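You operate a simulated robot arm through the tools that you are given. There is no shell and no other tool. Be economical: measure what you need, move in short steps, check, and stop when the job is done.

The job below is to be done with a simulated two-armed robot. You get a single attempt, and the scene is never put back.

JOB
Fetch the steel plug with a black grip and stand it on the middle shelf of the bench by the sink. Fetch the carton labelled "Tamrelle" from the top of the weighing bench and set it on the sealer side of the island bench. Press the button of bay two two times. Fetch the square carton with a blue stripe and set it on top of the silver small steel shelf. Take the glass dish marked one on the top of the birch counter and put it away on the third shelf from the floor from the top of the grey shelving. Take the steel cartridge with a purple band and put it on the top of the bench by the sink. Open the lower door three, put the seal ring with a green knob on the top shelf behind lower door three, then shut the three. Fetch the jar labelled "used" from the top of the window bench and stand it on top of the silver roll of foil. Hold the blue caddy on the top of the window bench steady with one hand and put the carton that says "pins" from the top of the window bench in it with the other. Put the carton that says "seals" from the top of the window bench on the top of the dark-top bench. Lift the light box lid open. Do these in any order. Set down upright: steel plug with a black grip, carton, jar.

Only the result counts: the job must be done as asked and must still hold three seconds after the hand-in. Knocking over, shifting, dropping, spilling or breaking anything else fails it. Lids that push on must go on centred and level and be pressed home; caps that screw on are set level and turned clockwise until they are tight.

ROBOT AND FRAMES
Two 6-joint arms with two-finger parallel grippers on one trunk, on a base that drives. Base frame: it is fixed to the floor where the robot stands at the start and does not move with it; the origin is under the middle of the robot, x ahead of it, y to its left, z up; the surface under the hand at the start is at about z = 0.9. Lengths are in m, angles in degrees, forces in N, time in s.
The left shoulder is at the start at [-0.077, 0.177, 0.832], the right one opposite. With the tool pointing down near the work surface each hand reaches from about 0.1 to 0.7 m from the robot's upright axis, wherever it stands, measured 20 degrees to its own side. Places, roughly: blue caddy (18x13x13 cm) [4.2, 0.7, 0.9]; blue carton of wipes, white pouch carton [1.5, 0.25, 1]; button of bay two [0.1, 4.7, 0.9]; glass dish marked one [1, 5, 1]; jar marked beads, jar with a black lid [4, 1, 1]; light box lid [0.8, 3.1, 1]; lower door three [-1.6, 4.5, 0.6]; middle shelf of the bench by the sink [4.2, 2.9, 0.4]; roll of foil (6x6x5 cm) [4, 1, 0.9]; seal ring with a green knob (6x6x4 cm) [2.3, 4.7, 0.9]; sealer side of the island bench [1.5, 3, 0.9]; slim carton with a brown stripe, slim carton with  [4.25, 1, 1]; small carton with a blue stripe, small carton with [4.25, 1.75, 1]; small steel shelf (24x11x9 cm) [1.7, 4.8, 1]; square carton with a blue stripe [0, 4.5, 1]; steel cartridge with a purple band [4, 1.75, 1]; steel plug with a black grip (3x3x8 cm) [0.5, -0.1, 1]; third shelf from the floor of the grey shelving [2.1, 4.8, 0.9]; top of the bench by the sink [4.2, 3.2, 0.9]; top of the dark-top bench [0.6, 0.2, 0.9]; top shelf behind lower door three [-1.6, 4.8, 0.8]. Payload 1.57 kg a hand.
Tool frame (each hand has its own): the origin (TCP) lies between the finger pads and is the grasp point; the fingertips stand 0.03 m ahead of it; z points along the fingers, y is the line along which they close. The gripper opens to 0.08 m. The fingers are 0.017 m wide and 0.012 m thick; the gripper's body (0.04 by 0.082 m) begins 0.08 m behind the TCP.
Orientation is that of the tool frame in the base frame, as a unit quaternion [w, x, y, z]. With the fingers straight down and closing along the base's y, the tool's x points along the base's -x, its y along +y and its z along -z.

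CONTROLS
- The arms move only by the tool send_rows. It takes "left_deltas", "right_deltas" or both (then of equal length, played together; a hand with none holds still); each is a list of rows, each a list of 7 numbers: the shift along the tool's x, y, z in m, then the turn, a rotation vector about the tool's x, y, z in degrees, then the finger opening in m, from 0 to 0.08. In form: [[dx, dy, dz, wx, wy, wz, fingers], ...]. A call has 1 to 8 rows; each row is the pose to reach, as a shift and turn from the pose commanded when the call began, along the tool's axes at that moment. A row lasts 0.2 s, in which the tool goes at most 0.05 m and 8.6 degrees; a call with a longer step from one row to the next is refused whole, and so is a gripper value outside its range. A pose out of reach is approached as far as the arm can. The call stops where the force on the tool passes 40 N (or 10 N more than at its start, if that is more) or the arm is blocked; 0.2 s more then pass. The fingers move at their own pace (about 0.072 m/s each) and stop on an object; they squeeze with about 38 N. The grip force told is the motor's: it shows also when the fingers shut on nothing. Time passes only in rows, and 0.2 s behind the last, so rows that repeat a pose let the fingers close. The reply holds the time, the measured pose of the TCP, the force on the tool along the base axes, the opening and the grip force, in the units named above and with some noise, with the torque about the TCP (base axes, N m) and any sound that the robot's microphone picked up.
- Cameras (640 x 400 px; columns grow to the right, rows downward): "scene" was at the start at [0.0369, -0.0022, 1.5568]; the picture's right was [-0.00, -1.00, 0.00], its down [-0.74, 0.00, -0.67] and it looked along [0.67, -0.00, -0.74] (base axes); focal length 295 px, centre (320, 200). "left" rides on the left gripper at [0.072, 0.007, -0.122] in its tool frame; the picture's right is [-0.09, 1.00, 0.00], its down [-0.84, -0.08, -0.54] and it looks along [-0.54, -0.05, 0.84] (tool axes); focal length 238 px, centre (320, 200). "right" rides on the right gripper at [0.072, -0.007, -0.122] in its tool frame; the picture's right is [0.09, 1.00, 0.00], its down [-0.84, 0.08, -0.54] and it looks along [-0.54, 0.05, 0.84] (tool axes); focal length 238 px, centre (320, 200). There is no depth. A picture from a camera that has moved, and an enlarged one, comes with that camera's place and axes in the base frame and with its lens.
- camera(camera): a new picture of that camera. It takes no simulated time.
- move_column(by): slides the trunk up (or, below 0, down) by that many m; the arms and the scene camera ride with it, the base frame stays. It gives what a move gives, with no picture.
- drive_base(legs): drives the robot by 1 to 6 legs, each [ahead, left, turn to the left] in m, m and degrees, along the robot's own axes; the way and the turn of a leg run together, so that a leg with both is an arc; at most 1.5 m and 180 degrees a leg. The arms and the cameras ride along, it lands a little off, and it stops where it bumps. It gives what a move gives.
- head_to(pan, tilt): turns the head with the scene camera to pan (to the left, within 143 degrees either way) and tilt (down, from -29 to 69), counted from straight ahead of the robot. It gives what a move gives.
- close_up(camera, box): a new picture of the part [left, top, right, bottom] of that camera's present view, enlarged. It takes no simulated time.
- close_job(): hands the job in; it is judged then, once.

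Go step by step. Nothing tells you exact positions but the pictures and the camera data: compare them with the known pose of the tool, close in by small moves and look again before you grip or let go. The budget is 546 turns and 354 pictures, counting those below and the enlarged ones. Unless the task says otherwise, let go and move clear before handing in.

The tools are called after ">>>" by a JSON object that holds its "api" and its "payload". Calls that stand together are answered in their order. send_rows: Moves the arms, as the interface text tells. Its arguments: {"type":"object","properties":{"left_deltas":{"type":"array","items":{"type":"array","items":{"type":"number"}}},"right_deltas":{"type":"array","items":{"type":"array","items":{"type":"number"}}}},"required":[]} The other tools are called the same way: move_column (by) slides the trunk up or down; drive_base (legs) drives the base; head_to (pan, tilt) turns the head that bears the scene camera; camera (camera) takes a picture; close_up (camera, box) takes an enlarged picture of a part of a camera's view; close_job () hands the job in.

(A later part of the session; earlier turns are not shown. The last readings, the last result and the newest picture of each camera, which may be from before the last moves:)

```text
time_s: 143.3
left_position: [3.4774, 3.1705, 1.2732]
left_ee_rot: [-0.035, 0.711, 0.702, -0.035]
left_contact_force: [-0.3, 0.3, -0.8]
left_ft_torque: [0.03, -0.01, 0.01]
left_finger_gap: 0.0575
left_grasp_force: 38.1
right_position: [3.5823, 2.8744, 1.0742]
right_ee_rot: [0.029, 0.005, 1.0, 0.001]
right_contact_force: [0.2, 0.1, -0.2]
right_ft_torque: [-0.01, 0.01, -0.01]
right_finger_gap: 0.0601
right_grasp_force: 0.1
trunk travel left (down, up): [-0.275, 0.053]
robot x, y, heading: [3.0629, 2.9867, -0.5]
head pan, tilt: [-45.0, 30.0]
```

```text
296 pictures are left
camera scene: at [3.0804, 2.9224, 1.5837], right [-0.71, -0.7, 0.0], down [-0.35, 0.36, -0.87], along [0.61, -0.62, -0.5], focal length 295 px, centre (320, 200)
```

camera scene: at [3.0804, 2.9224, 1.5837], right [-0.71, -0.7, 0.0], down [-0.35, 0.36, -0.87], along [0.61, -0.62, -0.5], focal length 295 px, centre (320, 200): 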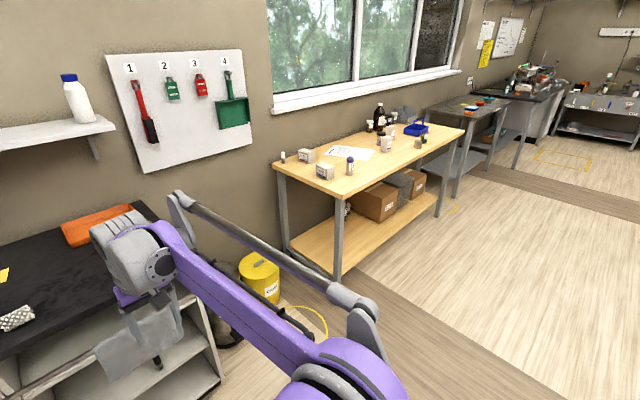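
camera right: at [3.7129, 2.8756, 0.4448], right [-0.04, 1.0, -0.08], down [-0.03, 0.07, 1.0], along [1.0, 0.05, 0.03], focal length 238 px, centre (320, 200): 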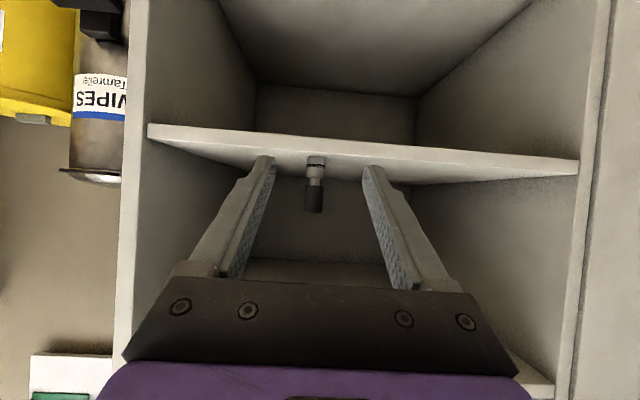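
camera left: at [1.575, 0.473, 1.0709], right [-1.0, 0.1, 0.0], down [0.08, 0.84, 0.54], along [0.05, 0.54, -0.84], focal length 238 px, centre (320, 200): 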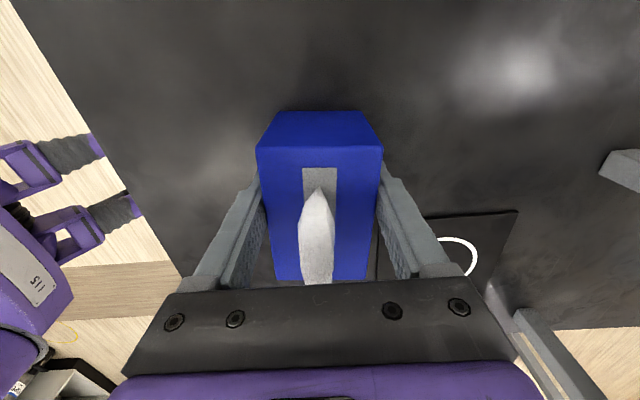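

I'll now move to the window bench's left end to find the purple-banded cartridge.

>>> {"api": "drive_base", "payload": {"legs": [[0, -1.05, 0.5], [0.4, 0, 0]]}}

>>> {"api": "head_to", "payload": {"pan": -15, "tilt": 40}}

>>> {"api": "camera", "payload": {"camera": "scene"}}

>>> {"api": "camera", "payload": {"camera": "right"}}

```text
time_s: 154.8
left_position: [3.8803, 2.1698, 1.2725]
left_ee_rot: [-0.035, 0.697, 0.716, -0.035]
left_contact_force: [-0.2, 0.1, -1.8]
left_ft_torque: [0.01, 0.03, 0.01]
left_finger_gap: 0.0572
left_grasp_force: 37.6
right_position: [3.9965, 1.8784, 1.0757]
right_ee_rot: [0.029, -0.012, 1.0, 0.002]
right_contact_force: [-0.6, -0.1, 0.7]
right_ft_torque: [-0.02, 0.01, 0.02]
right_finger_gap: 0.0597
right_grasp_force: 0.0
trunk travel left (down, up): [-0.275, 0.053]
robot x, y, heading: [3.4689, 1.9717, 1.6]
head pan, tilt: [-45.0, 30.0]
```

```text
time_s: 155.7
left_position: [3.8796, 2.1689, 1.2722]
left_ee_rot: [-0.035, 0.697, 0.716, -0.036]
left_contact_force: [-0.3, -0.2, -1.0]
left_ft_torque: [0.01, 0.0, 0.0]
left_finger_gap: 0.0574
left_grasp_force: 37.6
right_position: [3.9966, 1.878, 1.0759]
right_ee_rot: [0.029, -0.013, 0.999, 0.002]
right_contact_force: [-0.7, -0.5, -0.5]
right_ft_torque: [-0.03, 0.03, 0.01]
right_finger_gap: 0.0599
right_grasp_force: 0.1
trunk travel left (down, up): [-0.275, 0.053]
robot x, y, heading: [3.469, 1.9732, 1.4]
head pan, tilt: [-15.0, 40.0]
```

```text
295 pictures are left
camera scene: at [3.5101, 1.9491, 1.5685], right [-0.23, -0.97, 0.0], down [-0.62, 0.15, -0.77], along [0.74, -0.18, -0.64], focal length 295 px, centre (320, 200)
```

scene: 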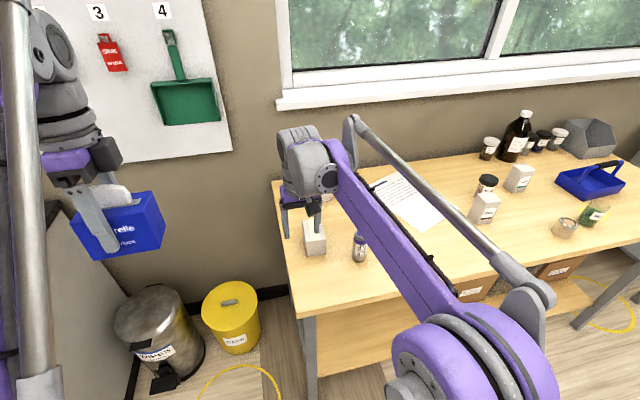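

```text
294 pictures are left
camera right: at [3.9167, 1.8695, 1.1942], right [-0.12, 0.99, 0.0], down [0.8, 0.1, 0.59], along [0.59, 0.07, -0.81], focal length 238 px, centre (320, 200)
```

right: 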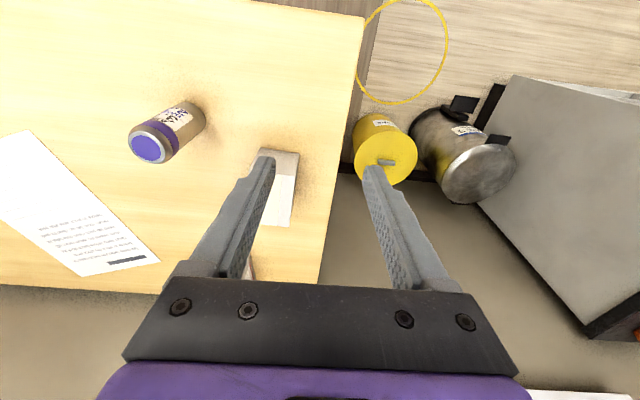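

The cartridge with the purple band stands at about [4.02, 1.73], ~10 cm tall. I'll move the right hand above it.

>>> {"api": "send_rows", "payload": {"right_deltas": [[0, -0.04, -0.03, 0, 1.5, 0, 0.08], [-0.01, -0.08, -0.04, 0, 3.3, 0, 0.08], [-0.02, -0.12, -0.04, 0, 3.3, 0, 0.08], [-0.025, -0.148, -0.03, 0, 3.3, 0, 0.08]]}}

>>> {"api": "camera", "payload": {"camera": "right"}}

>>> {"api": "close_up", "payload": {"camera": "scene", "box": [280, 150, 440, 250]}}

```text
time_s: 156.7
left_position: [3.8795, 2.1698, 1.2729]
left_ee_rot: [-0.035, 0.697, 0.715, -0.035]
left_contact_force: [0.1, 1.0, -0.7]
left_ft_torque: [0.04, 0.04, 0.01]
left_finger_gap: 0.0574
left_grasp_force: 38.3
right_position: [4.0256, 1.7302, 1.106]
right_ee_rot: [0.001, -0.014, 1.0, 0.001]
right_contact_force: [-1.0, -0.3, 0.8]
right_ft_torque: [0.01, 0.02, 0.0]
right_finger_gap: 0.0799
right_grasp_force: 0.0
trunk travel left (down, up): [-0.275, 0.053]
robot x, y, heading: [3.4695, 1.9703, 1.6]
head pan, tilt: [-15.0, 40.0]
```

```text
293 pictures are left
camera right: at [3.9528, 1.721, 1.2293], right [-0.12, 0.99, 0.0], down [0.83, 0.1, 0.54], along [0.54, 0.07, -0.84], focal length 238 px, centre (320, 200)
```

right: 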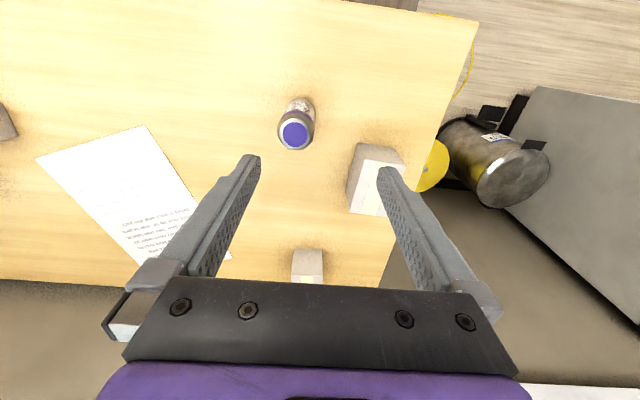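

```text
4.00 times, centred on (360, 200) of scene
camera zoom: at [3.5104, 1.9484, 1.5684], right [-0.23, -0.97, 0.0], down [-0.63, 0.15, -0.77], along [0.74, -0.18, -0.64], focal length 1179 px, centre (160, 200)
```

zoom: 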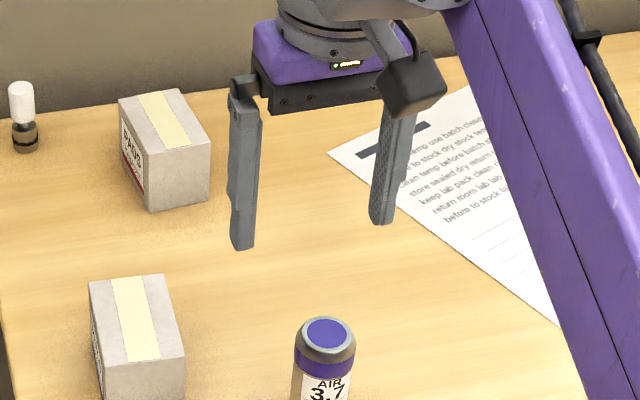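

The other cartridge has a brown band, so this is the one. Shift to [4.025, 1.706] and descend with a 6 cm opening.

>>> {"api": "send_rows", "payload": {"right_deltas": [[0, -0.024, 0.01, 0, 0, 0, 0.06], [0, -0.024, 0.04, 0, 0, 0, 0.06], [0, -0.024, 0.07, 0, 0, 0, 0.06]]}}

>>> {"api": "camera", "payload": {"camera": "right"}}

```text
time_s: 157.5
left_position: [3.8802, 2.1687, 1.2727]
left_ee_rot: [-0.034, 0.698, 0.715, -0.035]
left_contact_force: [0.2, 0.8, -1.7]
left_ft_torque: [0.01, 0.0, 0.02]
left_finger_gap: 0.0574
left_grasp_force: 37.9
right_position: [4.026, 1.7076, 1.0365]
right_ee_rot: [0.001, -0.013, 1.0, 0.002]
right_contact_force: [0.4, -1.1, -1.0]
right_ft_torque: [0.0, 0.0, -0.06]
right_finger_gap: 0.0599
right_grasp_force: 0.1
trunk travel left (down, up): [-0.275, 0.053]
robot x, y, heading: [3.466, 1.9667, 1.6]
head pan, tilt: [-15.0, 40.0]
```

```text
291 pictures are left
camera right: at [3.952, 1.6989, 1.1591], right [-0.12, 0.99, 0.0], down [0.83, 0.1, 0.54], along [0.54, 0.07, -0.84], focal length 238 px, centre (320, 200)
```

right: 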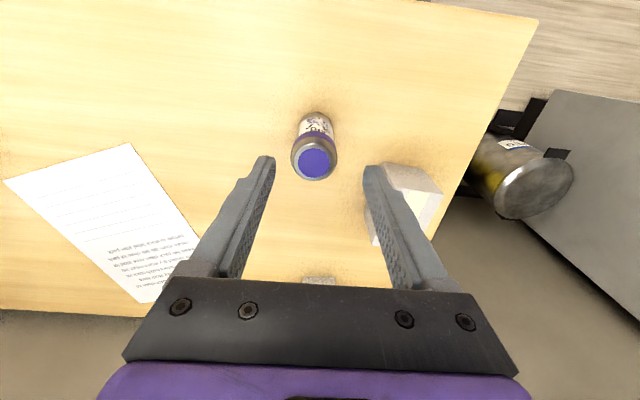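

>>> {"api": "send_rows", "payload": {"right_deltas": [[0, -0.002, 0.04, 0, 0, 0, 0.06], [0, -0.002, 0.075, 0, 0, 0, 0.06], [0, -0.002, 0.075, 0, 0, 0, 0.0], [0, -0.002, 0.075, 0, 0, 0, 0.0], [0, -0.002, 0.075, 0, 0, 0, 0.0], [0, -0.002, 0.04, 0, 0, 0, 0.0], [0, -0.002, -0.0, 0, 0, 0, 0.0], [0, -0.002, -0.05, 0, 0, 0, 0.0]]}}

>>> {"api": "camera", "payload": {"camera": "right"}}

```text
time_s: 159.3
left_position: [3.88, 2.1703, 1.2718]
left_ee_rot: [-0.035, 0.697, 0.715, -0.036]
left_contact_force: [-0.5, -0.2, -1.8]
left_ft_torque: [0.01, 0.02, 0.04]
left_finger_gap: 0.0574
left_grasp_force: 38.3
right_position: [4.027, 1.6997, 1.0848]
right_ee_rot: [0.0, -0.013, 1.0, 0.002]
right_contact_force: [-0.8, -0.2, -3.4]
right_ft_torque: [0.0, 0.05, -0.02]
right_finger_gap: 0.0382
right_grasp_force: 38.1
trunk travel left (down, up): [-0.275, 0.053]
robot x, y, heading: [3.4697, 1.9731, 1.6]
head pan, tilt: [-15.0, 40.0]
```

```text
290 pictures are left
camera right: at [3.955, 1.6919, 1.2075], right [-0.12, 0.99, 0.0], down [0.83, 0.1, 0.54], along [0.54, 0.07, -0.84], focal length 238 px, centre (320, 200)
```

right: 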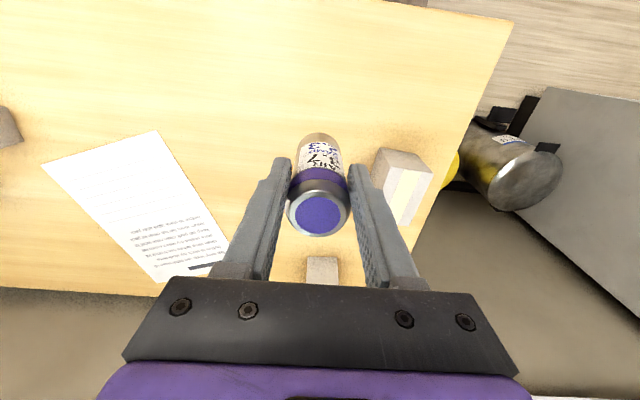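

Cartridge held. Back to the sink bench to set it on top.

>>> {"api": "send_rows", "payload": {"right_deltas": [[0.02, 0, -0.04, 0, 0, 0, 0], [0.04, 0, -0.08, 0, 0, 0, 0], [0.05, 0, -0.1, 0, 0, 0, 0]]}}

>>> {"api": "drive_base", "payload": {"legs": [[-0.4, 0, -1.5], [0, 1.13, 0], [0.4, 0, 0]]}}

>>> {"api": "camera", "payload": {"camera": "right"}}

>>> {"api": "camera", "payload": {"camera": "scene"}}

```text
time_s: 160.1
left_position: [3.8794, 2.169, 1.2731]
left_ee_rot: [-0.035, 0.697, 0.716, -0.036]
left_contact_force: [-1.2, -0.2, -1.6]
left_ft_torque: [0.02, -0.02, 0.04]
left_finger_gap: 0.0576
left_grasp_force: 37.9
right_position: [3.9738, 1.7032, 1.1839]
right_ee_rot: [0.0, -0.011, 1.0, 0.001]
right_contact_force: [-1.3, 0.4, -2.7]
right_ft_torque: [0.01, 0.03, -0.02]
right_finger_gap: 0.0382
right_grasp_force: 38.1
trunk travel left (down, up): [-0.275, 0.053]
robot x, y, heading: [3.4699, 1.9708, 1.5]
head pan, tilt: [-15.0, 40.0]
```

```text
time_s: 174.7
left_position: [3.8673, 3.3114, 1.2723]
left_ee_rot: [-0.035, 0.701, 0.711, -0.036]
left_contact_force: [-0.4, 1.0, -0.8]
left_ft_torque: [0.02, 0.01, -0.01]
left_finger_gap: 0.0575
left_grasp_force: 38.2
right_position: [3.9567, 2.8456, 1.183]
right_ee_rot: [0.002, -0.005, 1.0, 0.002]
right_contact_force: [1.3, 0.5, -2.6]
right_ft_torque: [0.0, 0.05, 0.0]
right_finger_gap: 0.0372
right_grasp_force: 38.6
trunk travel left (down, up): [-0.275, 0.053]
robot x, y, heading: [3.4543, 3.1184, 1.0]
head pan, tilt: [-15.0, 40.0]
```

```text
289 pictures are left
camera right: at [3.8837, 2.8369, 1.306], right [-0.1, 0.99, 0.0], down [0.84, 0.09, 0.54], along [0.54, 0.06, -0.84], focal length 238 px, centre (320, 200)
```

right: 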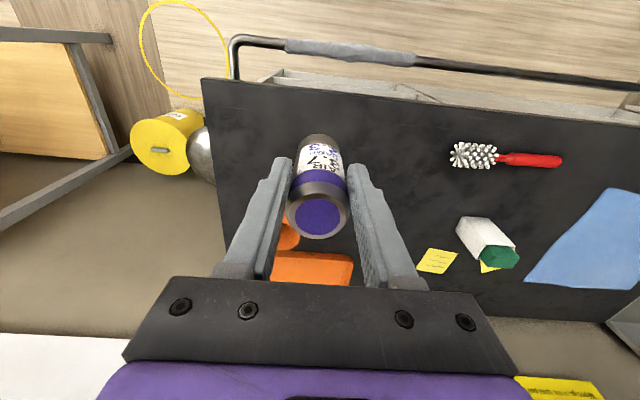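

```text
288 pictures are left
camera scene: at [3.4957, 3.0966, 1.5684], right [-0.25, -0.97, 0.0], down [-0.62, 0.16, -0.77], along [0.74, -0.19, -0.64], focal length 295 px, centre (320, 200)
```

scene: 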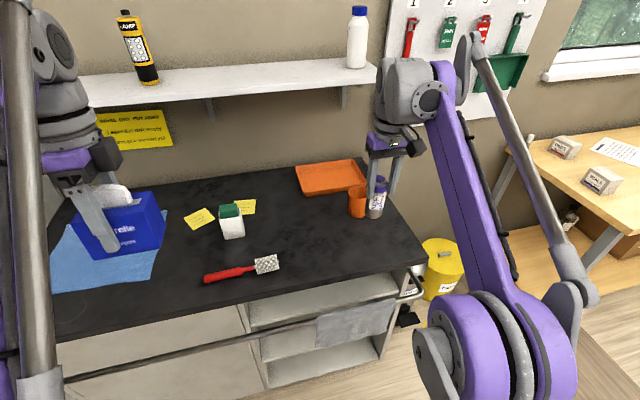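

Set it at about [4.03, 2.89], clear of brush and cup.

>>> {"api": "send_rows", "payload": {"right_deltas": [[-0.04, 0.025, 0.01, 0, 0, 0, 0], [-0.075, 0.045, 0.03, 0, 0, 0, 0], [-0.075, 0.045, 0.075, 0, 0, 0, 0], [-0.075, 0.045, 0.12, 0, 0, 0, 0], [-0.075, 0.045, 0.165, 0, 0, 0, 0], [-0.075, 0.045, 0.2, 0, 0, 0, 0], [-0.075, 0.045, 0.212, 0, 0, 0, 0]]}}

>>> {"api": "send_rows", "payload": {"right_deltas": [[0, 0, 0.003, 0, 0, 0, 0], [0, 0, 0.006, 0, 0, 0, 0], [0, 0, 0.009, 0, 0, 0, 0], [0, 0, 0.012, 0, 0, 0, 0], [0, 0, 0.015, 0, 0, 0, 0]]}}

>>> {"api": "camera", "payload": {"camera": "right"}}

```text
time_s: 176.3
left_position: [3.8693, 3.3119, 1.2734]
left_ee_rot: [-0.035, 0.702, 0.711, -0.035]
left_contact_force: [0.4, 0.7, -1.6]
left_ft_torque: [-0.03, -0.02, 0.03]
left_finger_gap: 0.0575
left_grasp_force: 37.7
right_position: [4.0309, 2.8905, 0.9728]
right_ee_rot: [0.001, -0.006, 1.0, 0.002]
right_contact_force: [-0.2, 0.3, 0.4]
right_ft_torque: [0.02, -0.01, 0.0]
right_finger_gap: 0.0
right_grasp_force: 21.5
trunk travel left (down, up): [-0.275, 0.053]
robot x, y, heading: [3.4551, 3.1166, 0.8]
head pan, tilt: [-15.0, 40.0]
```

```text
time_s: 177.5
left_position: [3.8687, 3.3128, 1.2723]
left_ee_rot: [-0.035, 0.701, 0.711, -0.036]
left_contact_force: [0.0, 0.3, -1.4]
left_ft_torque: [0.01, -0.02, 0.0]
left_finger_gap: 0.0575
left_grasp_force: 37.9
right_position: [4.0324, 2.8919, 0.9564]
right_ee_rot: [0.001, -0.006, 1.0, 0.002]
right_contact_force: [-0.2, 0.1, 0.7]
right_ft_torque: [-0.02, 0.04, 0.0]
right_finger_gap: 0.0001
right_grasp_force: 20.7
trunk travel left (down, up): [-0.275, 0.053]
robot x, y, heading: [3.4519, 3.1215, 1.0]
head pan, tilt: [-15.0, 40.0]
```

```text
287 pictures are left
camera right: at [3.959, 2.8833, 1.0797], right [-0.1, 0.99, 0.0], down [0.84, 0.09, 0.54], along [0.54, 0.06, -0.84], focal length 238 px, centre (320, 200)
```

right: 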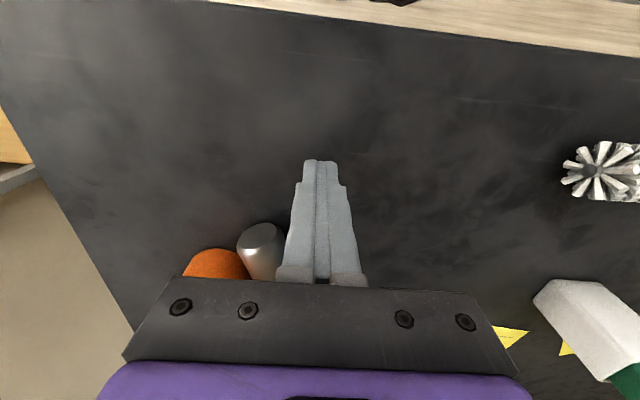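

The cartridge slipped out of the grip and lies near the cup. I'll raise the hand and look.

>>> {"api": "send_rows", "payload": {"right_deltas": [[0.03, 0, -0.04, 0, 0, 0, 0.0], [0.06, 0, -0.08, 0, 0, 0, 0.0], [0.1, 0, -0.12, 0, 0, 0, 0.04], [0.14, 0, -0.15, 0, 0, 0, 0.08]]}}

>>> {"api": "camera", "payload": {"camera": "right"}}

>>> {"api": "close_up", "payload": {"camera": "scene", "box": [260, 130, 420, 230]}}

```text
refused: row 3 steps farther than a row can; nothing moved
```

```text
286 pictures are left
camera right: at [3.959, 2.8833, 1.0797], right [-0.1, 0.99, 0.0], down [0.84, 0.09, 0.54], along [0.54, 0.06, -0.84], focal length 238 px, centre (320, 200)
```

right: 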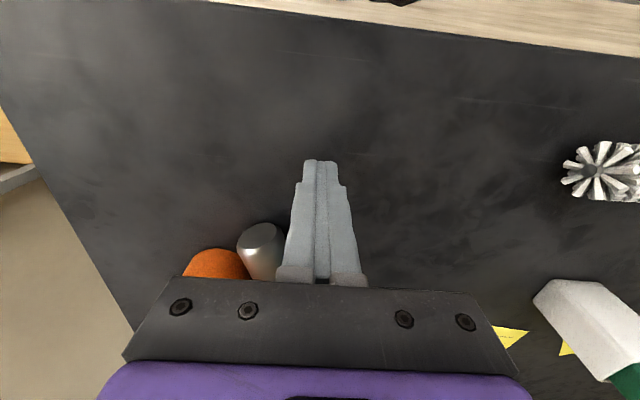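

```text
4.00 times, centred on (340, 180) of scene
camera zoom: at [3.4957, 3.0967, 1.5684], right [-0.25, -0.97, 0.0], down [-0.62, 0.16, -0.77], along [0.74, -0.19, -0.64], focal length 1179 px, centre (240, 280)
```

zoom: 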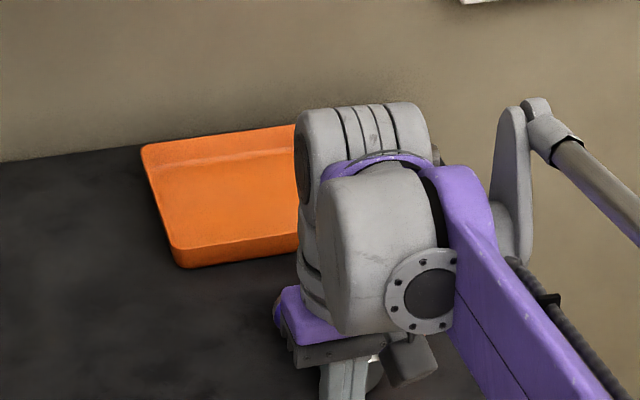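

>>> {"api": "send_rows", "payload": {"right_deltas": [[0.02, 0, -0.04, 0, 0, 0, 0.0], [0.04, 0, -0.08, 0, 0, 0, 0.0], [0.06, 0, -0.12, 0, 0, 0, 0.0], [0.09, 0, -0.15, 0, 0, 0, 0.04], [0.13, 0, -0.17, 0, 0, 0, 0.08]]}}

>>> {"api": "camera", "payload": {"camera": "right"}}

>>> {"api": "close_up", "payload": {"camera": "scene", "box": [260, 130, 420, 230]}}

```text
time_s: 178.7
left_position: [3.867, 3.3121, 1.2726]
left_ee_rot: [-0.034, 0.702, 0.711, -0.035]
left_contact_force: [-0.4, -0.2, -1.9]
left_ft_torque: [-0.03, -0.01, 0.0]
left_finger_gap: 0.0574
left_grasp_force: 37.7
right_position: [3.901, 2.8875, 1.1289]
right_ee_rot: [0.001, -0.006, 1.0, 0.002]
right_contact_force: [0.0, 0.0, 0.5]
right_ft_torque: [-0.02, -0.02, 0.0]
right_finger_gap: 0.0778
right_grasp_force: 0.0
trunk travel left (down, up): [-0.275, 0.053]
robot x, y, heading: [3.452, 3.1194, 0.7]
head pan, tilt: [-15.0, 40.0]
```

```text
284 pictures are left
camera right: at [3.8285, 2.8802, 1.2513], right [-0.11, 0.99, 0.0], down [0.83, 0.09, 0.54], along [0.54, 0.06, -0.84], focal length 238 px, centre (320, 200)
```

right: 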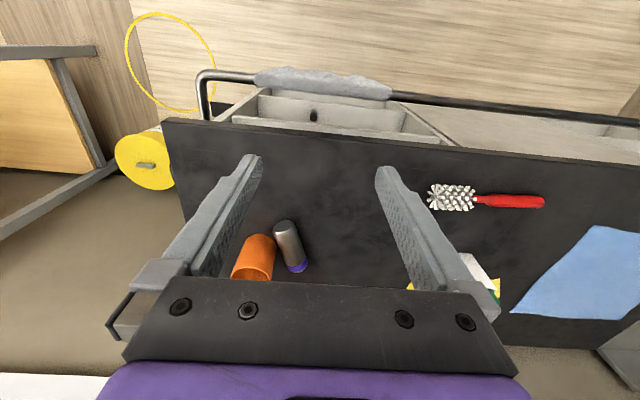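

```text
4.00 times, centred on (340, 180) of scene
camera zoom: at [3.4935, 3.097, 1.5685], right [-0.24, -0.97, 0.0], down [-0.62, 0.16, -0.77], along [0.74, -0.19, -0.64], focal length 1179 px, centre (240, 280)
```

zoom: 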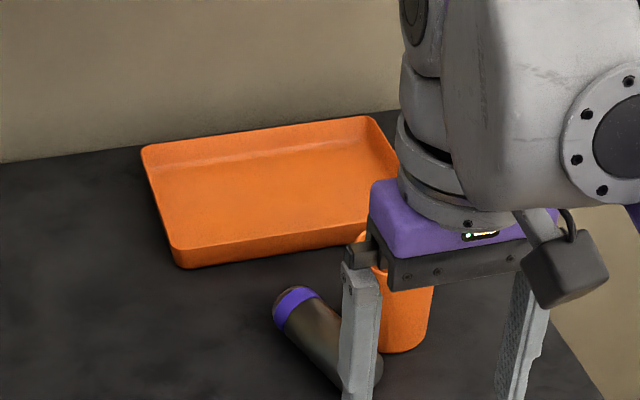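

The cartridge is resting on its side on the bench top by the sink (no uprightness asked for it), and the cup is unmoved. Next: level the left hand and drive round to the island's sealer side with the Tamrelle carton.

>>> {"api": "send_rows", "payload": {"left_deltas": [[0, 0, 0, -3, 0, 0, 0], [0, 0, 0, -5.7, 0, 0, 0], [0, 0, 0, -5.7, 0, 0, 0]], "right_deltas": [[0.03, 0, -0.02, 0, 0, 0, 0.04], [0.06, 0, -0.04, 0, 0, 0, 0.0], [0.08, 0, -0.06, 0, 0, 0, 0.0]]}}

>>> {"api": "drive_base", "payload": {"legs": [[-0.42, 0, -1], [0, 0.8, 0], [0, 0, -90]]}}

>>> {"api": "head_to", "payload": {"pan": -40, "tilt": 30}}

>>> {"api": "camera", "payload": {"camera": "scene"}}

```text
time_s: 179.5
left_position: [3.8674, 3.3124, 1.2722]
left_ee_rot: [0.0, 0.702, 0.712, 0.0]
left_contact_force: [-0.3, -0.2, -0.8]
left_ft_torque: [0.01, 0.04, -0.02]
left_finger_gap: 0.0573
left_grasp_force: 38.1
right_position: [3.821, 2.8856, 1.1871]
right_ee_rot: [0.0, -0.006, 1.0, 0.001]
right_contact_force: [0.1, -0.8, -0.9]
right_ft_torque: [0.02, 0.01, 0.0]
right_finger_gap: 0.0
right_grasp_force: 18.3
trunk travel left (down, up): [-0.275, 0.053]
robot x, y, heading: [3.4538, 3.1214, 0.5]
head pan, tilt: [-15.0, 40.0]
```

```text
time_s: 192.7
left_position: [3.2462, 3.5046, 1.2716]
left_ee_rot: [0.0, 1.0, 0.022, 0.0]
left_contact_force: [0.5, 1.5, -0.9]
left_ft_torque: [0.01, -0.04, 0.02]
left_finger_gap: 0.0573
left_grasp_force: 38.0
right_position: [2.8202, 3.5372, 1.1865]
right_ee_rot: [0.002, 0.692, 0.722, 0.001]
right_contact_force: [-0.8, 0.5, 0.0]
right_ft_torque: [-0.01, 0.0, 0.01]
right_finger_gap: 0.0001
right_grasp_force: 21.1
trunk travel left (down, up): [-0.275, 0.053]
robot x, y, heading: [3.0425, 3.9101, -87.4]
head pan, tilt: [-15.0, 40.0]
```

```text
time_s: 193.6
left_position: [3.2488, 3.5043, 1.2727]
left_ee_rot: [0.0, 1.0, 0.021, -0.001]
left_contact_force: [0.7, 0.0, -1.0]
left_ft_torque: [0.03, -0.03, 0.0]
left_finger_gap: 0.0576
left_grasp_force: 37.4
right_position: [2.8209, 3.5384, 1.1855]
right_ee_rot: [0.002, 0.692, 0.722, 0.0]
right_contact_force: [0.3, 0.1, -1.2]
right_ft_torque: [-0.03, -0.01, 0.0]
right_finger_gap: 0.0
right_grasp_force: 21.4
trunk travel left (down, up): [-0.275, 0.053]
robot x, y, heading: [3.0435, 3.9133, -87.1]
head pan, tilt: [-40.0, 30.0]
```

```text
282 pictures are left
camera scene: at [2.9855, 3.8785, 1.5838], right [-0.79, 0.61, 0.0], down [0.3, 0.4, -0.87], along [-0.53, -0.69, -0.5], focal length 295 px, centre (320, 200)
```

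scene: 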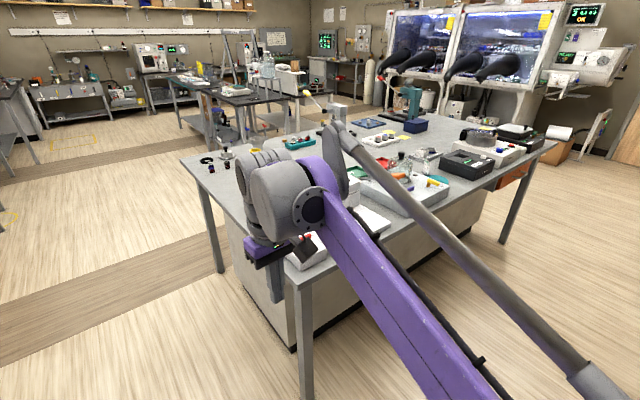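

>>> {"api": "drive_base", "payload": {"legs": [[0, 0, -2.8], [0, -1.4, 0]]}}

>>> {"api": "head_to", "payload": {"pan": 0, "tilt": 35}}

>>> {"api": "camera", "payload": {"camera": "scene"}}

```text
time_s: 206.4
left_position: [1.8327, 3.4985, 1.2737]
left_ee_rot: [0.0, 1.0, 0.001, 0.0]
left_contact_force: [-0.2, 0.2, -1.5]
left_ft_torque: [-0.01, -0.01, 0.01]
left_finger_gap: 0.0573
left_grasp_force: 37.8
right_position: [1.4091, 3.5502, 1.1873]
right_ee_rot: [0.001, 0.707, 0.707, 0.001]
right_contact_force: [0.5, 0.3, -0.3]
right_ft_torque: [0.0, 0.02, -0.01]
right_finger_gap: 0.0
right_grasp_force: 21.8
trunk travel left (down, up): [-0.275, 0.053]
robot x, y, heading: [1.6473, 3.9151, -89.8]
head pan, tilt: [-40.0, 30.0]
```

```text
time_s: 207.5
left_position: [1.8351, 3.4981, 1.272]
left_ee_rot: [0.0, 1.0, 0.001, 0.0]
left_contact_force: [-0.2, 0.6, -1.2]
left_ft_torque: [0.0, -0.04, -0.01]
left_finger_gap: 0.0574
left_grasp_force: 38.1
right_position: [1.4082, 3.5513, 1.1865]
right_ee_rot: [0.001, 0.707, 0.707, 0.0]
right_contact_force: [0.1, -0.1, 0.1]
right_ft_torque: [0.0, -0.01, -0.02]
right_finger_gap: 0.0001
right_grasp_force: 21.1
trunk travel left (down, up): [-0.275, 0.053]
robot x, y, heading: [1.6473, 3.9149, -89.8]
head pan, tilt: [0.0, 35.0]
```

```text
281 pictures are left
camera scene: at [1.6465, 3.8652, 1.576], right [-1.0, 0.0, 0.0], down [0.0, 0.57, -0.82], along [0.0, -0.82, -0.57], focal length 295 px, centre (320, 200)
```

scene: 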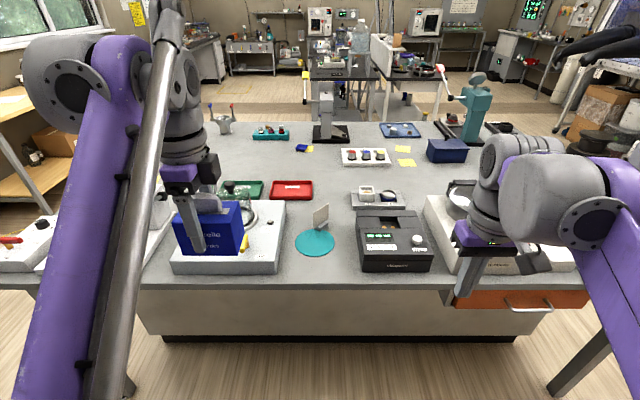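

I see a free strip at the island's +y edge between the hotplate and the black device, in front of the teal mat, around [1.65, 3.262]. I'll shift right and bring the carton over it.

>>> {"api": "drive_base", "payload": {"legs": [[0, -0.16, 0]]}}

>>> {"api": "send_rows", "payload": {"left_deltas": [[0, 0.04, 0.02, 0, 0, 0, 0], [0, 0.08, 0.05, 0, 0, 0, 0], [0, 0.12, 0.08, 0, 0, 0, 0], [0, 0.16, 0.11, 0, 0, 0, 0], [0, 0.2, 0.14, 0, 0, 0, 0], [0, 0.23, 0.17, 0, 0, 0, 0]]}}

>>> {"api": "camera", "payload": {"camera": "scene"}}

```text
time_s: 209.6
left_position: [1.6727, 3.4984, 1.2727]
left_ee_rot: [0.0, 1.0, 0.001, 0.0]
left_contact_force: [-0.2, -0.1, -1.2]
left_ft_torque: [0.0, 0.0, -0.02]
left_finger_gap: 0.0576
left_grasp_force: 38.0
right_position: [1.2468, 3.551, 1.1864]
right_ee_rot: [0.001, 0.706, 0.708, 0.001]
right_contact_force: [0.0, 0.4, -0.2]
right_ft_torque: [0.0, -0.03, -0.01]
right_finger_gap: 0.0
right_grasp_force: 21.3
trunk travel left (down, up): [-0.275, 0.053]
robot x, y, heading: [1.4853, 3.9154, -89.6]
head pan, tilt: [0.0, 35.0]
```

```text
time_s: 211.0
left_position: [1.6735, 3.3007, 1.0948]
left_ee_rot: [-0.001, 1.0, 0.001, 0.0]
left_contact_force: [-0.7, 0.8, -1.0]
left_ft_torque: [-0.02, -0.03, 0.0]
left_finger_gap: 0.0576
left_grasp_force: 38.3
left hand out of reach, approached as far as the arm can: row 4, 5, 6
right_position: [1.2473, 3.5496, 1.1868]
right_ee_rot: [0.001, 0.706, 0.708, 0.002]
right_contact_force: [1.0, 0.1, 0.1]
right_ft_torque: [0.01, 0.02, -0.01]
right_finger_gap: 0.0
right_grasp_force: 21.1
trunk travel left (down, up): [-0.275, 0.053]
robot x, y, heading: [1.4825, 3.9164, -89.9]
head pan, tilt: [0.0, 35.0]
```

```text
280 pictures are left
camera scene: at [1.4841, 3.8639, 1.576], right [-1.0, 0.0, 0.0], down [0.0, 0.57, -0.82], along [0.0, -0.82, -0.57], focal length 295 px, centre (320, 200)
```

scene: 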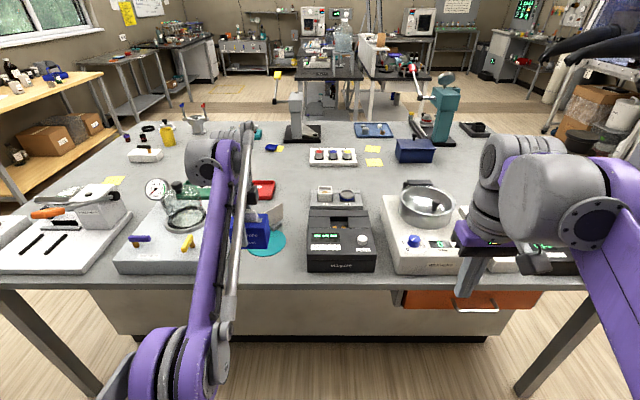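

>>> {"api": "camera", "payload": {"camera": "left"}}

>>> {"api": "close_up", "payload": {"camera": "scene", "box": [180, 180, 340, 290]}}

```text
279 pictures are left
camera left: at [1.7448, 3.2952, 1.2161], right [-0.09, -1.0, 0.0], down [-0.84, 0.07, 0.54], along [-0.54, 0.05, -0.84], focal length 238 px, centre (320, 200)
```

left: 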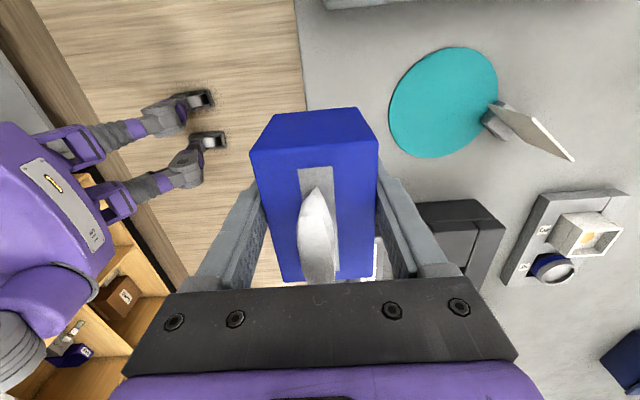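

```text
3.64 times, centred on (260, 235) of scene
camera zoom: at [1.4841, 3.8639, 1.576], right [-1.0, 0.0, 0.0], down [0.0, 0.57, -0.82], along [0.0, -0.82, -0.57], focal length 1072 px, centre (538, 73)
```

zoom: 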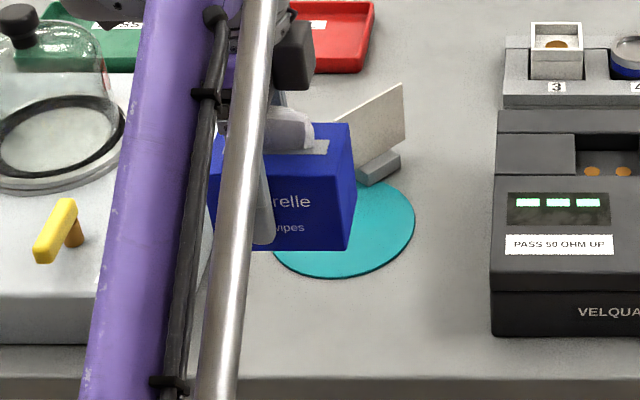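

I'll place it at about [1.622, 3.262], beside the black device and in front of the mat. First above, then lower.

>>> {"api": "send_rows", "payload": {"left_deltas": [[-0.025, 0.015, 0.02, 0, 0, 0, 0], [-0.05, 0.025, 0.05, 0, 0, 0, 0], [-0.05, 0.038, 0.09, 0, 0, 0, 0], [-0.05, 0.038, 0.11, 0, 0, 0, 0]]}}

>>> {"api": "camera", "payload": {"camera": "left"}}

>>> {"api": "close_up", "payload": {"camera": "scene", "box": [180, 190, 340, 300]}}

```text
time_s: 212.0
left_position: [1.6221, 3.2583, 0.985]
left_ee_rot: [0.0, 1.0, 0.001, -0.001]
left_contact_force: [-0.4, 0.8, -0.4]
left_ft_torque: [0.0, -0.03, 0.0]
left_finger_gap: 0.0577
left_grasp_force: 38.0
left hand out of reach, approached as far as the arm can: row 1, 2
right_position: [1.2465, 3.5508, 1.1867]
right_ee_rot: [0.002, 0.706, 0.708, 0.001]
right_contact_force: [-0.3, 0.5, -0.3]
right_ft_torque: [0.0, 0.01, 0.0]
right_finger_gap: 0.0
right_grasp_force: 21.2
trunk travel left (down, up): [-0.275, 0.053]
robot x, y, heading: [1.4838, 3.9115, -90.1]
head pan, tilt: [0.0, 35.0]
```

```text
277 pictures are left
camera left: at [1.6953, 3.2521, 1.1072], right [-0.09, -1.0, 0.0], down [-0.84, 0.08, 0.54], along [-0.54, 0.05, -0.84], focal length 238 px, centre (320, 200)
```

left: 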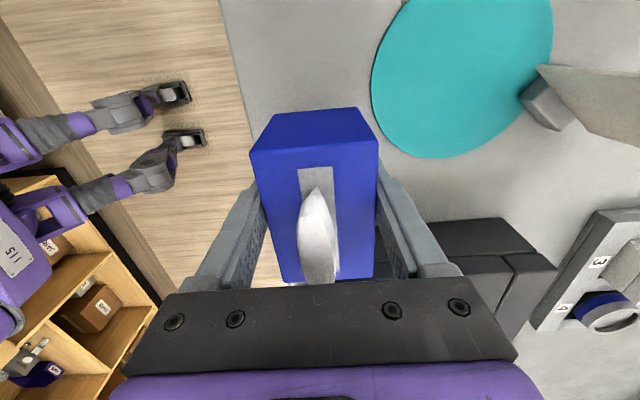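

```text
3.64 times, centred on (260, 245) of scene
camera zoom: at [1.4835, 3.8651, 1.576], right [-1.0, 0.0, 0.0], down [0.0, 0.57, -0.82], along [0.0, -0.82, -0.57], focal length 1072 px, centre (538, 36)
```

zoom: 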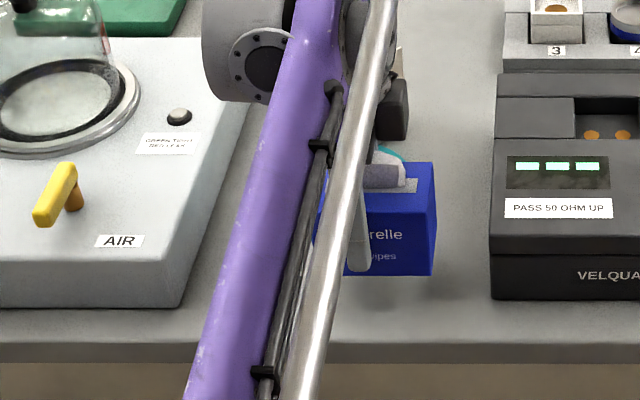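

>>> {"api": "send_rows", "payload": {"left_deltas": [[0, 0, 0.015, 0, 0, 0, 0], [0, 0, 0.025, 0, 0, 0, 0], [0, 0, 0.031, 0, 0, 0, 0], [0, 0, 0.034, 0, 0, 0, 0], [0, 0, 0.037, 0, 0, 0, 0], [0, 0, 0.04, 0, 0, 0, 0], [0, 0, 0.043, 0, 0, 0, 0], [0, 0, 0.046, 0, 0, 0, 0]]}}

```text
time_s: 213.8
left_position: [1.6211, 3.2621, 0.9415]
left_ee_rot: [0.001, 1.0, 0.0, 0.0]
left_contact_force: [0.0, -6.1, 36.6]
left_ft_torque: [0.2, 0.0, 0.04]
left_finger_gap: 0.058
left_grasp_force: 37.6
right_position: [1.2469, 3.5528, 1.1886]
right_ee_rot: [0.002, 0.706, 0.708, 0.001]
right_contact_force: [-0.1, -0.4, -0.3]
right_ft_torque: [0.01, -0.02, 0.01]
right_finger_gap: 0.0001
right_grasp_force: 21.6
trunk travel left (down, up): [-0.275, 0.053]
robot x, y, heading: [1.4837, 3.9118, -90.0]
head pan, tilt: [0.0, 35.0]
```

Contact. Open and rise.

>>> {"api": "send_rows", "payload": {"left_deltas": [[0, 0, -0.003, 0, 0, 0, 0.065], [0, 0, -0.003, 0, 0, 0, 0.08], [0, 0, -0.003, 0, 0, 0, 0.08], [0, 0, -0.04, 0, 0, 0, 0.08], [0, 0, -0.08, 0, 0, 0, 0.08], [0, -0.03, -0.12, 0, 0, 0, 0.08], [0, -0.07, -0.14, 0, 0, 0, 0.08]]}}

>>> {"api": "send_rows", "payload": {"left_deltas": [[0, -0.04, -0.03, 0, 0, 0, 0.08], [0, -0.08, -0.06, 0, 0, 0, 0.08], [0, -0.12, -0.08, 0, 0, 0, 0.08], [0, -0.16, -0.09, 0, 0, 0, 0.08]]}}

>>> {"api": "camera", "payload": {"camera": "scene"}}

```text
time_s: 215.4
left_position: [1.6205, 3.3298, 1.0795]
left_ee_rot: [0.0, 1.0, 0.001, 0.001]
left_contact_force: [0.8, -0.3, 0.8]
left_ft_torque: [-0.02, 0.01, 0.03]
left_finger_gap: 0.0801
left_grasp_force: 0.0
left hand out of reach, approached as far as the arm can: row 5
right_position: [1.2469, 3.5529, 1.1866]
right_ee_rot: [0.001, 0.707, 0.708, 0.0]
right_contact_force: [0.0, 0.4, -0.4]
right_ft_torque: [-0.02, -0.04, 0.02]
right_finger_gap: 0.0
right_grasp_force: 21.6
trunk travel left (down, up): [-0.275, 0.053]
robot x, y, heading: [1.4804, 3.9163, -89.7]
head pan, tilt: [0.0, 35.0]
```

```text
time_s: 216.4
left_position: [1.6217, 3.4912, 1.1712]
left_ee_rot: [0.001, 1.0, 0.001, 0.0]
left_contact_force: [0.2, 0.2, 1.0]
left_ft_torque: [0.0, 0.02, 0.01]
left_finger_gap: 0.0802
left_grasp_force: 0.1
right_position: [1.2464, 3.5526, 1.1877]
right_ee_rot: [0.002, 0.707, 0.708, 0.001]
right_contact_force: [0.2, 0.4, 0.1]
right_ft_torque: [0.02, 0.02, 0.01]
right_finger_gap: 0.0
right_grasp_force: 21.1
trunk travel left (down, up): [-0.275, 0.053]
robot x, y, heading: [1.4857, 3.9157, -90.1]
head pan, tilt: [0.0, 35.0]
```

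```text
275 pictures are left
camera scene: at [1.4839, 3.8674, 1.576], right [-1.0, 0.0, 0.0], down [0.0, 0.57, -0.82], along [0.0, -0.82, -0.57], focal length 295 px, centre (320, 200)
```

scene: 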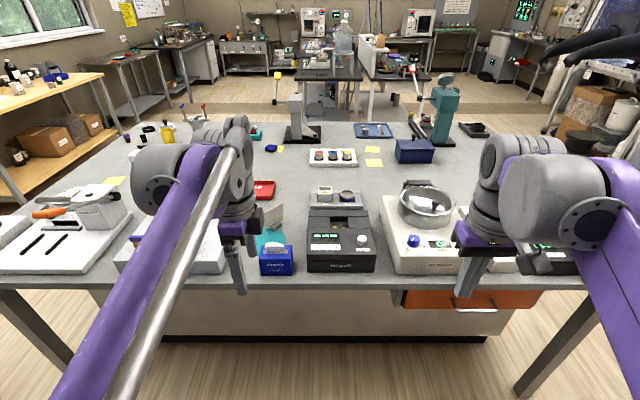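

Carton is set. Now I slide to the light box on this same side of the island and take a look.

>>> {"api": "drive_base", "payload": {"legs": [[0, -0.55, 0]]}}

>>> {"api": "camera", "payload": {"camera": "scene"}}

>>> {"api": "close_up", "payload": {"camera": "scene", "box": [260, 170, 460, 295]}}

```text
time_s: 221.5
left_position: [1.0957, 3.4854, 1.1701]
left_ee_rot: [0.0, 1.0, 0.006, 0.0]
left_contact_force: [-0.1, -1.0, -0.5]
left_ft_torque: [0.04, -0.02, -0.01]
left_finger_gap: 0.08
left_grasp_force: 0.1
right_position: [0.7208, 3.5446, 1.1873]
right_ee_rot: [0.002, 0.703, 0.711, 0.001]
right_contact_force: [0.4, 0.8, -0.7]
right_ft_torque: [0.03, -0.01, 0.01]
right_finger_gap: 0.0002
right_grasp_force: 21.1
trunk travel left (down, up): [-0.275, 0.053]
robot x, y, heading: [0.9569, 3.9068, -89.1]
head pan, tilt: [0.0, 35.0]
```

```text
274 pictures are left
camera scene: at [0.9545, 3.8611, 1.576], right [-1.0, -0.01, 0.0], down [-0.01, 0.57, -0.82], along [0.01, -0.82, -0.57], focal length 295 px, centre (320, 200)
```

scene: 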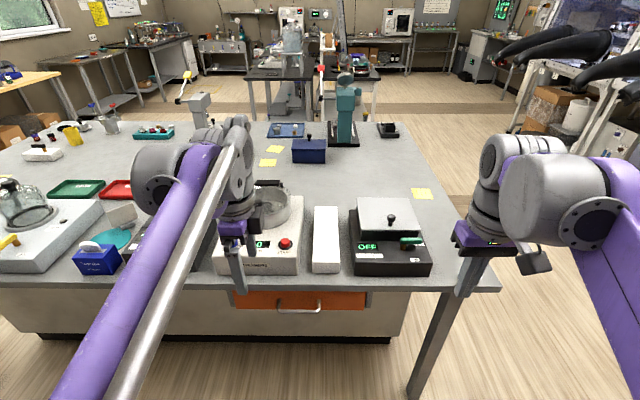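

```text
3.20 times, centred on (360, 232) of scene
camera zoom: at [0.9545, 3.8611, 1.576], right [-1.0, -0.01, 0.0], down [-0.01, 0.57, -0.82], along [0.01, -0.82, -0.57], focal length 943 px, centre (192, 96)
```

zoom: 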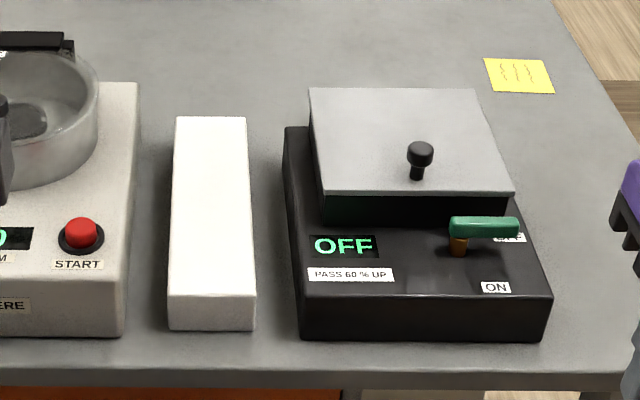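

The light box has a grey hinged lid with a black knob at about [0.73, 3.155, 1.02], hinge on the far side; the green lever is to be avoided. I'll pull the left hand in, raise the trunk and drive nearer.

>>> {"api": "send_rows", "payload": {"left_deltas": [[0, -0.04, -0.03, 0, 0, -8, 0.04], [0, -0.08, -0.06, 0, 0, -16, 0.0], [0, -0.12, -0.08, 0, 0, -24, 0.0]]}}

>>> {"api": "move_column", "payload": {"by": 0.05}}

>>> {"api": "drive_base", "payload": {"legs": [[0, -0.02, -1], [0.2, 0, 0]]}}

>>> {"api": "camera", "payload": {"camera": "right"}}

>>> {"api": "camera", "payload": {"camera": "scene"}}

```text
time_s: 222.3
left_position: [1.0925, 3.6044, 1.2495]
left_ee_rot: [0.0, 0.977, 0.215, -0.001]
left_contact_force: [0.0, 0.8, -0.1]
left_ft_torque: [-0.02, 0.01, -0.01]
left_finger_gap: 0.0002
left_grasp_force: 17.3
right_position: [0.72, 3.546, 1.1879]
right_ee_rot: [0.002, 0.704, 0.71, 0.001]
right_contact_force: [-0.1, 0.4, -0.5]
right_ft_torque: [0.0, 0.0, 0.04]
right_finger_gap: 0.0
right_grasp_force: 21.4
trunk travel left (down, up): [-0.275, 0.053]
robot x, y, heading: [0.9541, 3.911, -89.6]
head pan, tilt: [0.0, 35.0]
```

```text
time_s: 223.3
left_position: [1.0942, 3.6058, 1.2999]
left_ee_rot: [-0.001, 0.977, 0.214, 0.0]
left_contact_force: [-0.2, -0.1, 0.5]
left_ft_torque: [-0.01, -0.04, -0.02]
left_finger_gap: 0.0
left_grasp_force: 21.4
right_position: [0.7206, 3.5432, 1.2368]
right_ee_rot: [0.002, 0.703, 0.711, 0.0]
right_contact_force: [0.8, -1.1, -0.2]
right_ft_torque: [-0.02, -0.01, 0.02]
right_finger_gap: 0.0
right_grasp_force: 21.2
trunk travel left (down, up): [-0.325, 0.003]
robot x, y, heading: [0.9516, 3.9083, -89.4]
head pan, tilt: [0.0, 35.0]
```

```text
time_s: 225.3
left_position: [1.0693, 3.4063, 1.3004]
left_ee_rot: [0.0, 0.978, 0.207, 0.0]
left_contact_force: [0.4, -0.4, -0.1]
left_ft_torque: [0.01, -0.01, -0.02]
left_finger_gap: 0.0
left_grasp_force: 21.6
right_position: [0.6944, 3.3495, 1.2367]
right_ee_rot: [0.002, 0.708, 0.706, 0.0]
right_contact_force: [0.4, 0.3, 0.1]
right_ft_torque: [0.01, -0.01, -0.03]
right_finger_gap: 0.0
right_grasp_force: 21.3
trunk travel left (down, up): [-0.325, 0.003]
robot x, y, heading: [0.9359, 3.7116, -89.9]
head pan, tilt: [0.0, 35.0]
```

```text
272 pictures are left
camera right: at [0.6867, 3.4214, 1.3593], right [1.0, 0.09, 0.0], down [0.07, -0.84, 0.54], along [0.05, -0.54, -0.84], focal length 238 px, centre (320, 200)
```

right: 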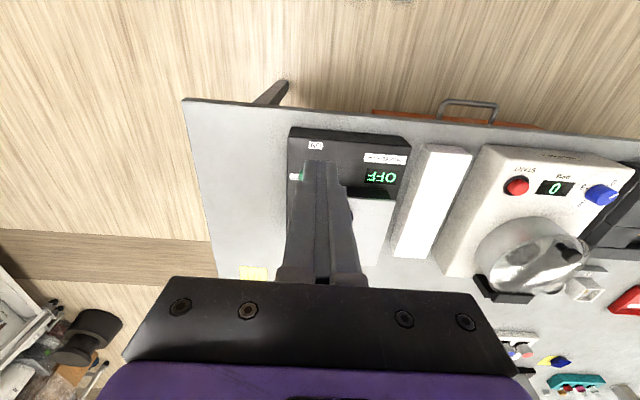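

```text
271 pictures are left
camera scene: at [0.9328, 3.665, 1.6287], right [-1.0, 0.0, 0.0], down [0.0, 0.57, -0.82], along [0.0, -0.82, -0.57], focal length 295 px, centre (320, 200)
```

scene: 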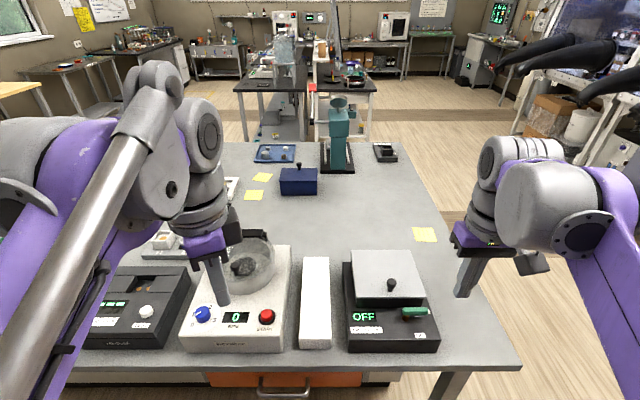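

>>> {"api": "close_up", "payload": {"camera": "scene", "box": [330, 235, 450, 360]}}

```text
3.20 times, centred on (390, 298) of scene
camera zoom: at [0.9328, 3.665, 1.6287], right [-1.0, 0.0, 0.0], down [0.0, 0.57, -0.82], along [0.0, -0.82, -0.57], focal length 943 px, centre (96, -112)
```

zoom: 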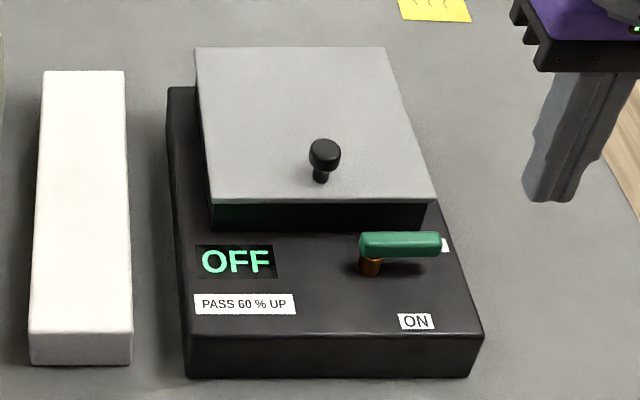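

Triangulated: lid top z≈1.01, y 3.034–3.20; knob at about [0.757, 3.183], head z≈1.045. I'll bring the right hand above it.

>>> {"api": "send_rows", "payload": {"right_deltas": [[-0.04, 0.02, 0.01, 0, 0, 0, 0.06], [-0.08, 0.04, 0.03, 0, 0, 0, 0.06], [-0.12, 0.06, 0.05, 0, 0, 0, 0.06], [-0.1665, 0.063, 0.06, 0, 0, 0, 0.06], [-0.1665, 0.063, 0.1, 0, 0, 0, 0.06], [-0.1665, 0.063, 0.12, 0, 0, 0, 0.06]]}}

>>> {"api": "camera", "payload": {"camera": "right"}}

```text
time_s: 226.7
left_position: [1.0687, 3.4048, 1.3001]
left_ee_rot: [0.0, 0.978, 0.207, 0.0]
left_contact_force: [-0.1, 0.3, -0.1]
left_ft_torque: [0.0, 0.02, 0.02]
left_finger_gap: 0.0
left_grasp_force: 21.3
right_position: [0.7588, 3.1807, 1.1138]
right_ee_rot: [0.002, 0.708, 0.706, 0.0]
right_contact_force: [-1.2, 0.2, 0.3]
right_ft_torque: [0.02, 0.02, 0.01]
right_finger_gap: 0.0603
right_grasp_force: 0.0
trunk travel left (down, up): [-0.325, 0.003]
robot x, y, heading: [0.934, 3.709, -90.3]
head pan, tilt: [0.0, 35.0]
```

```text
269 pictures are left
camera right: at [0.7512, 3.2528, 1.2366], right [1.0, 0.09, 0.0], down [0.07, -0.84, 0.54], along [0.05, -0.54, -0.84], focal length 238 px, centre (320, 200)
```

right: 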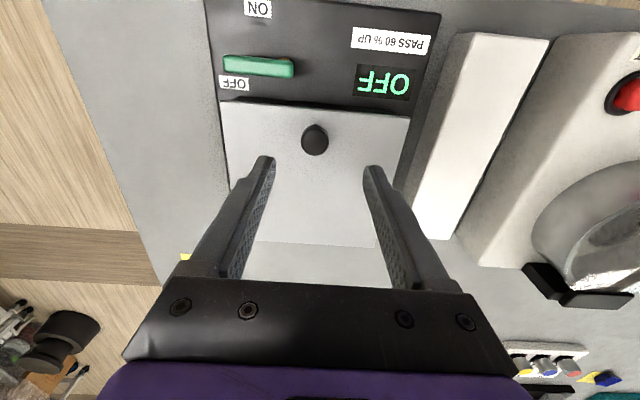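

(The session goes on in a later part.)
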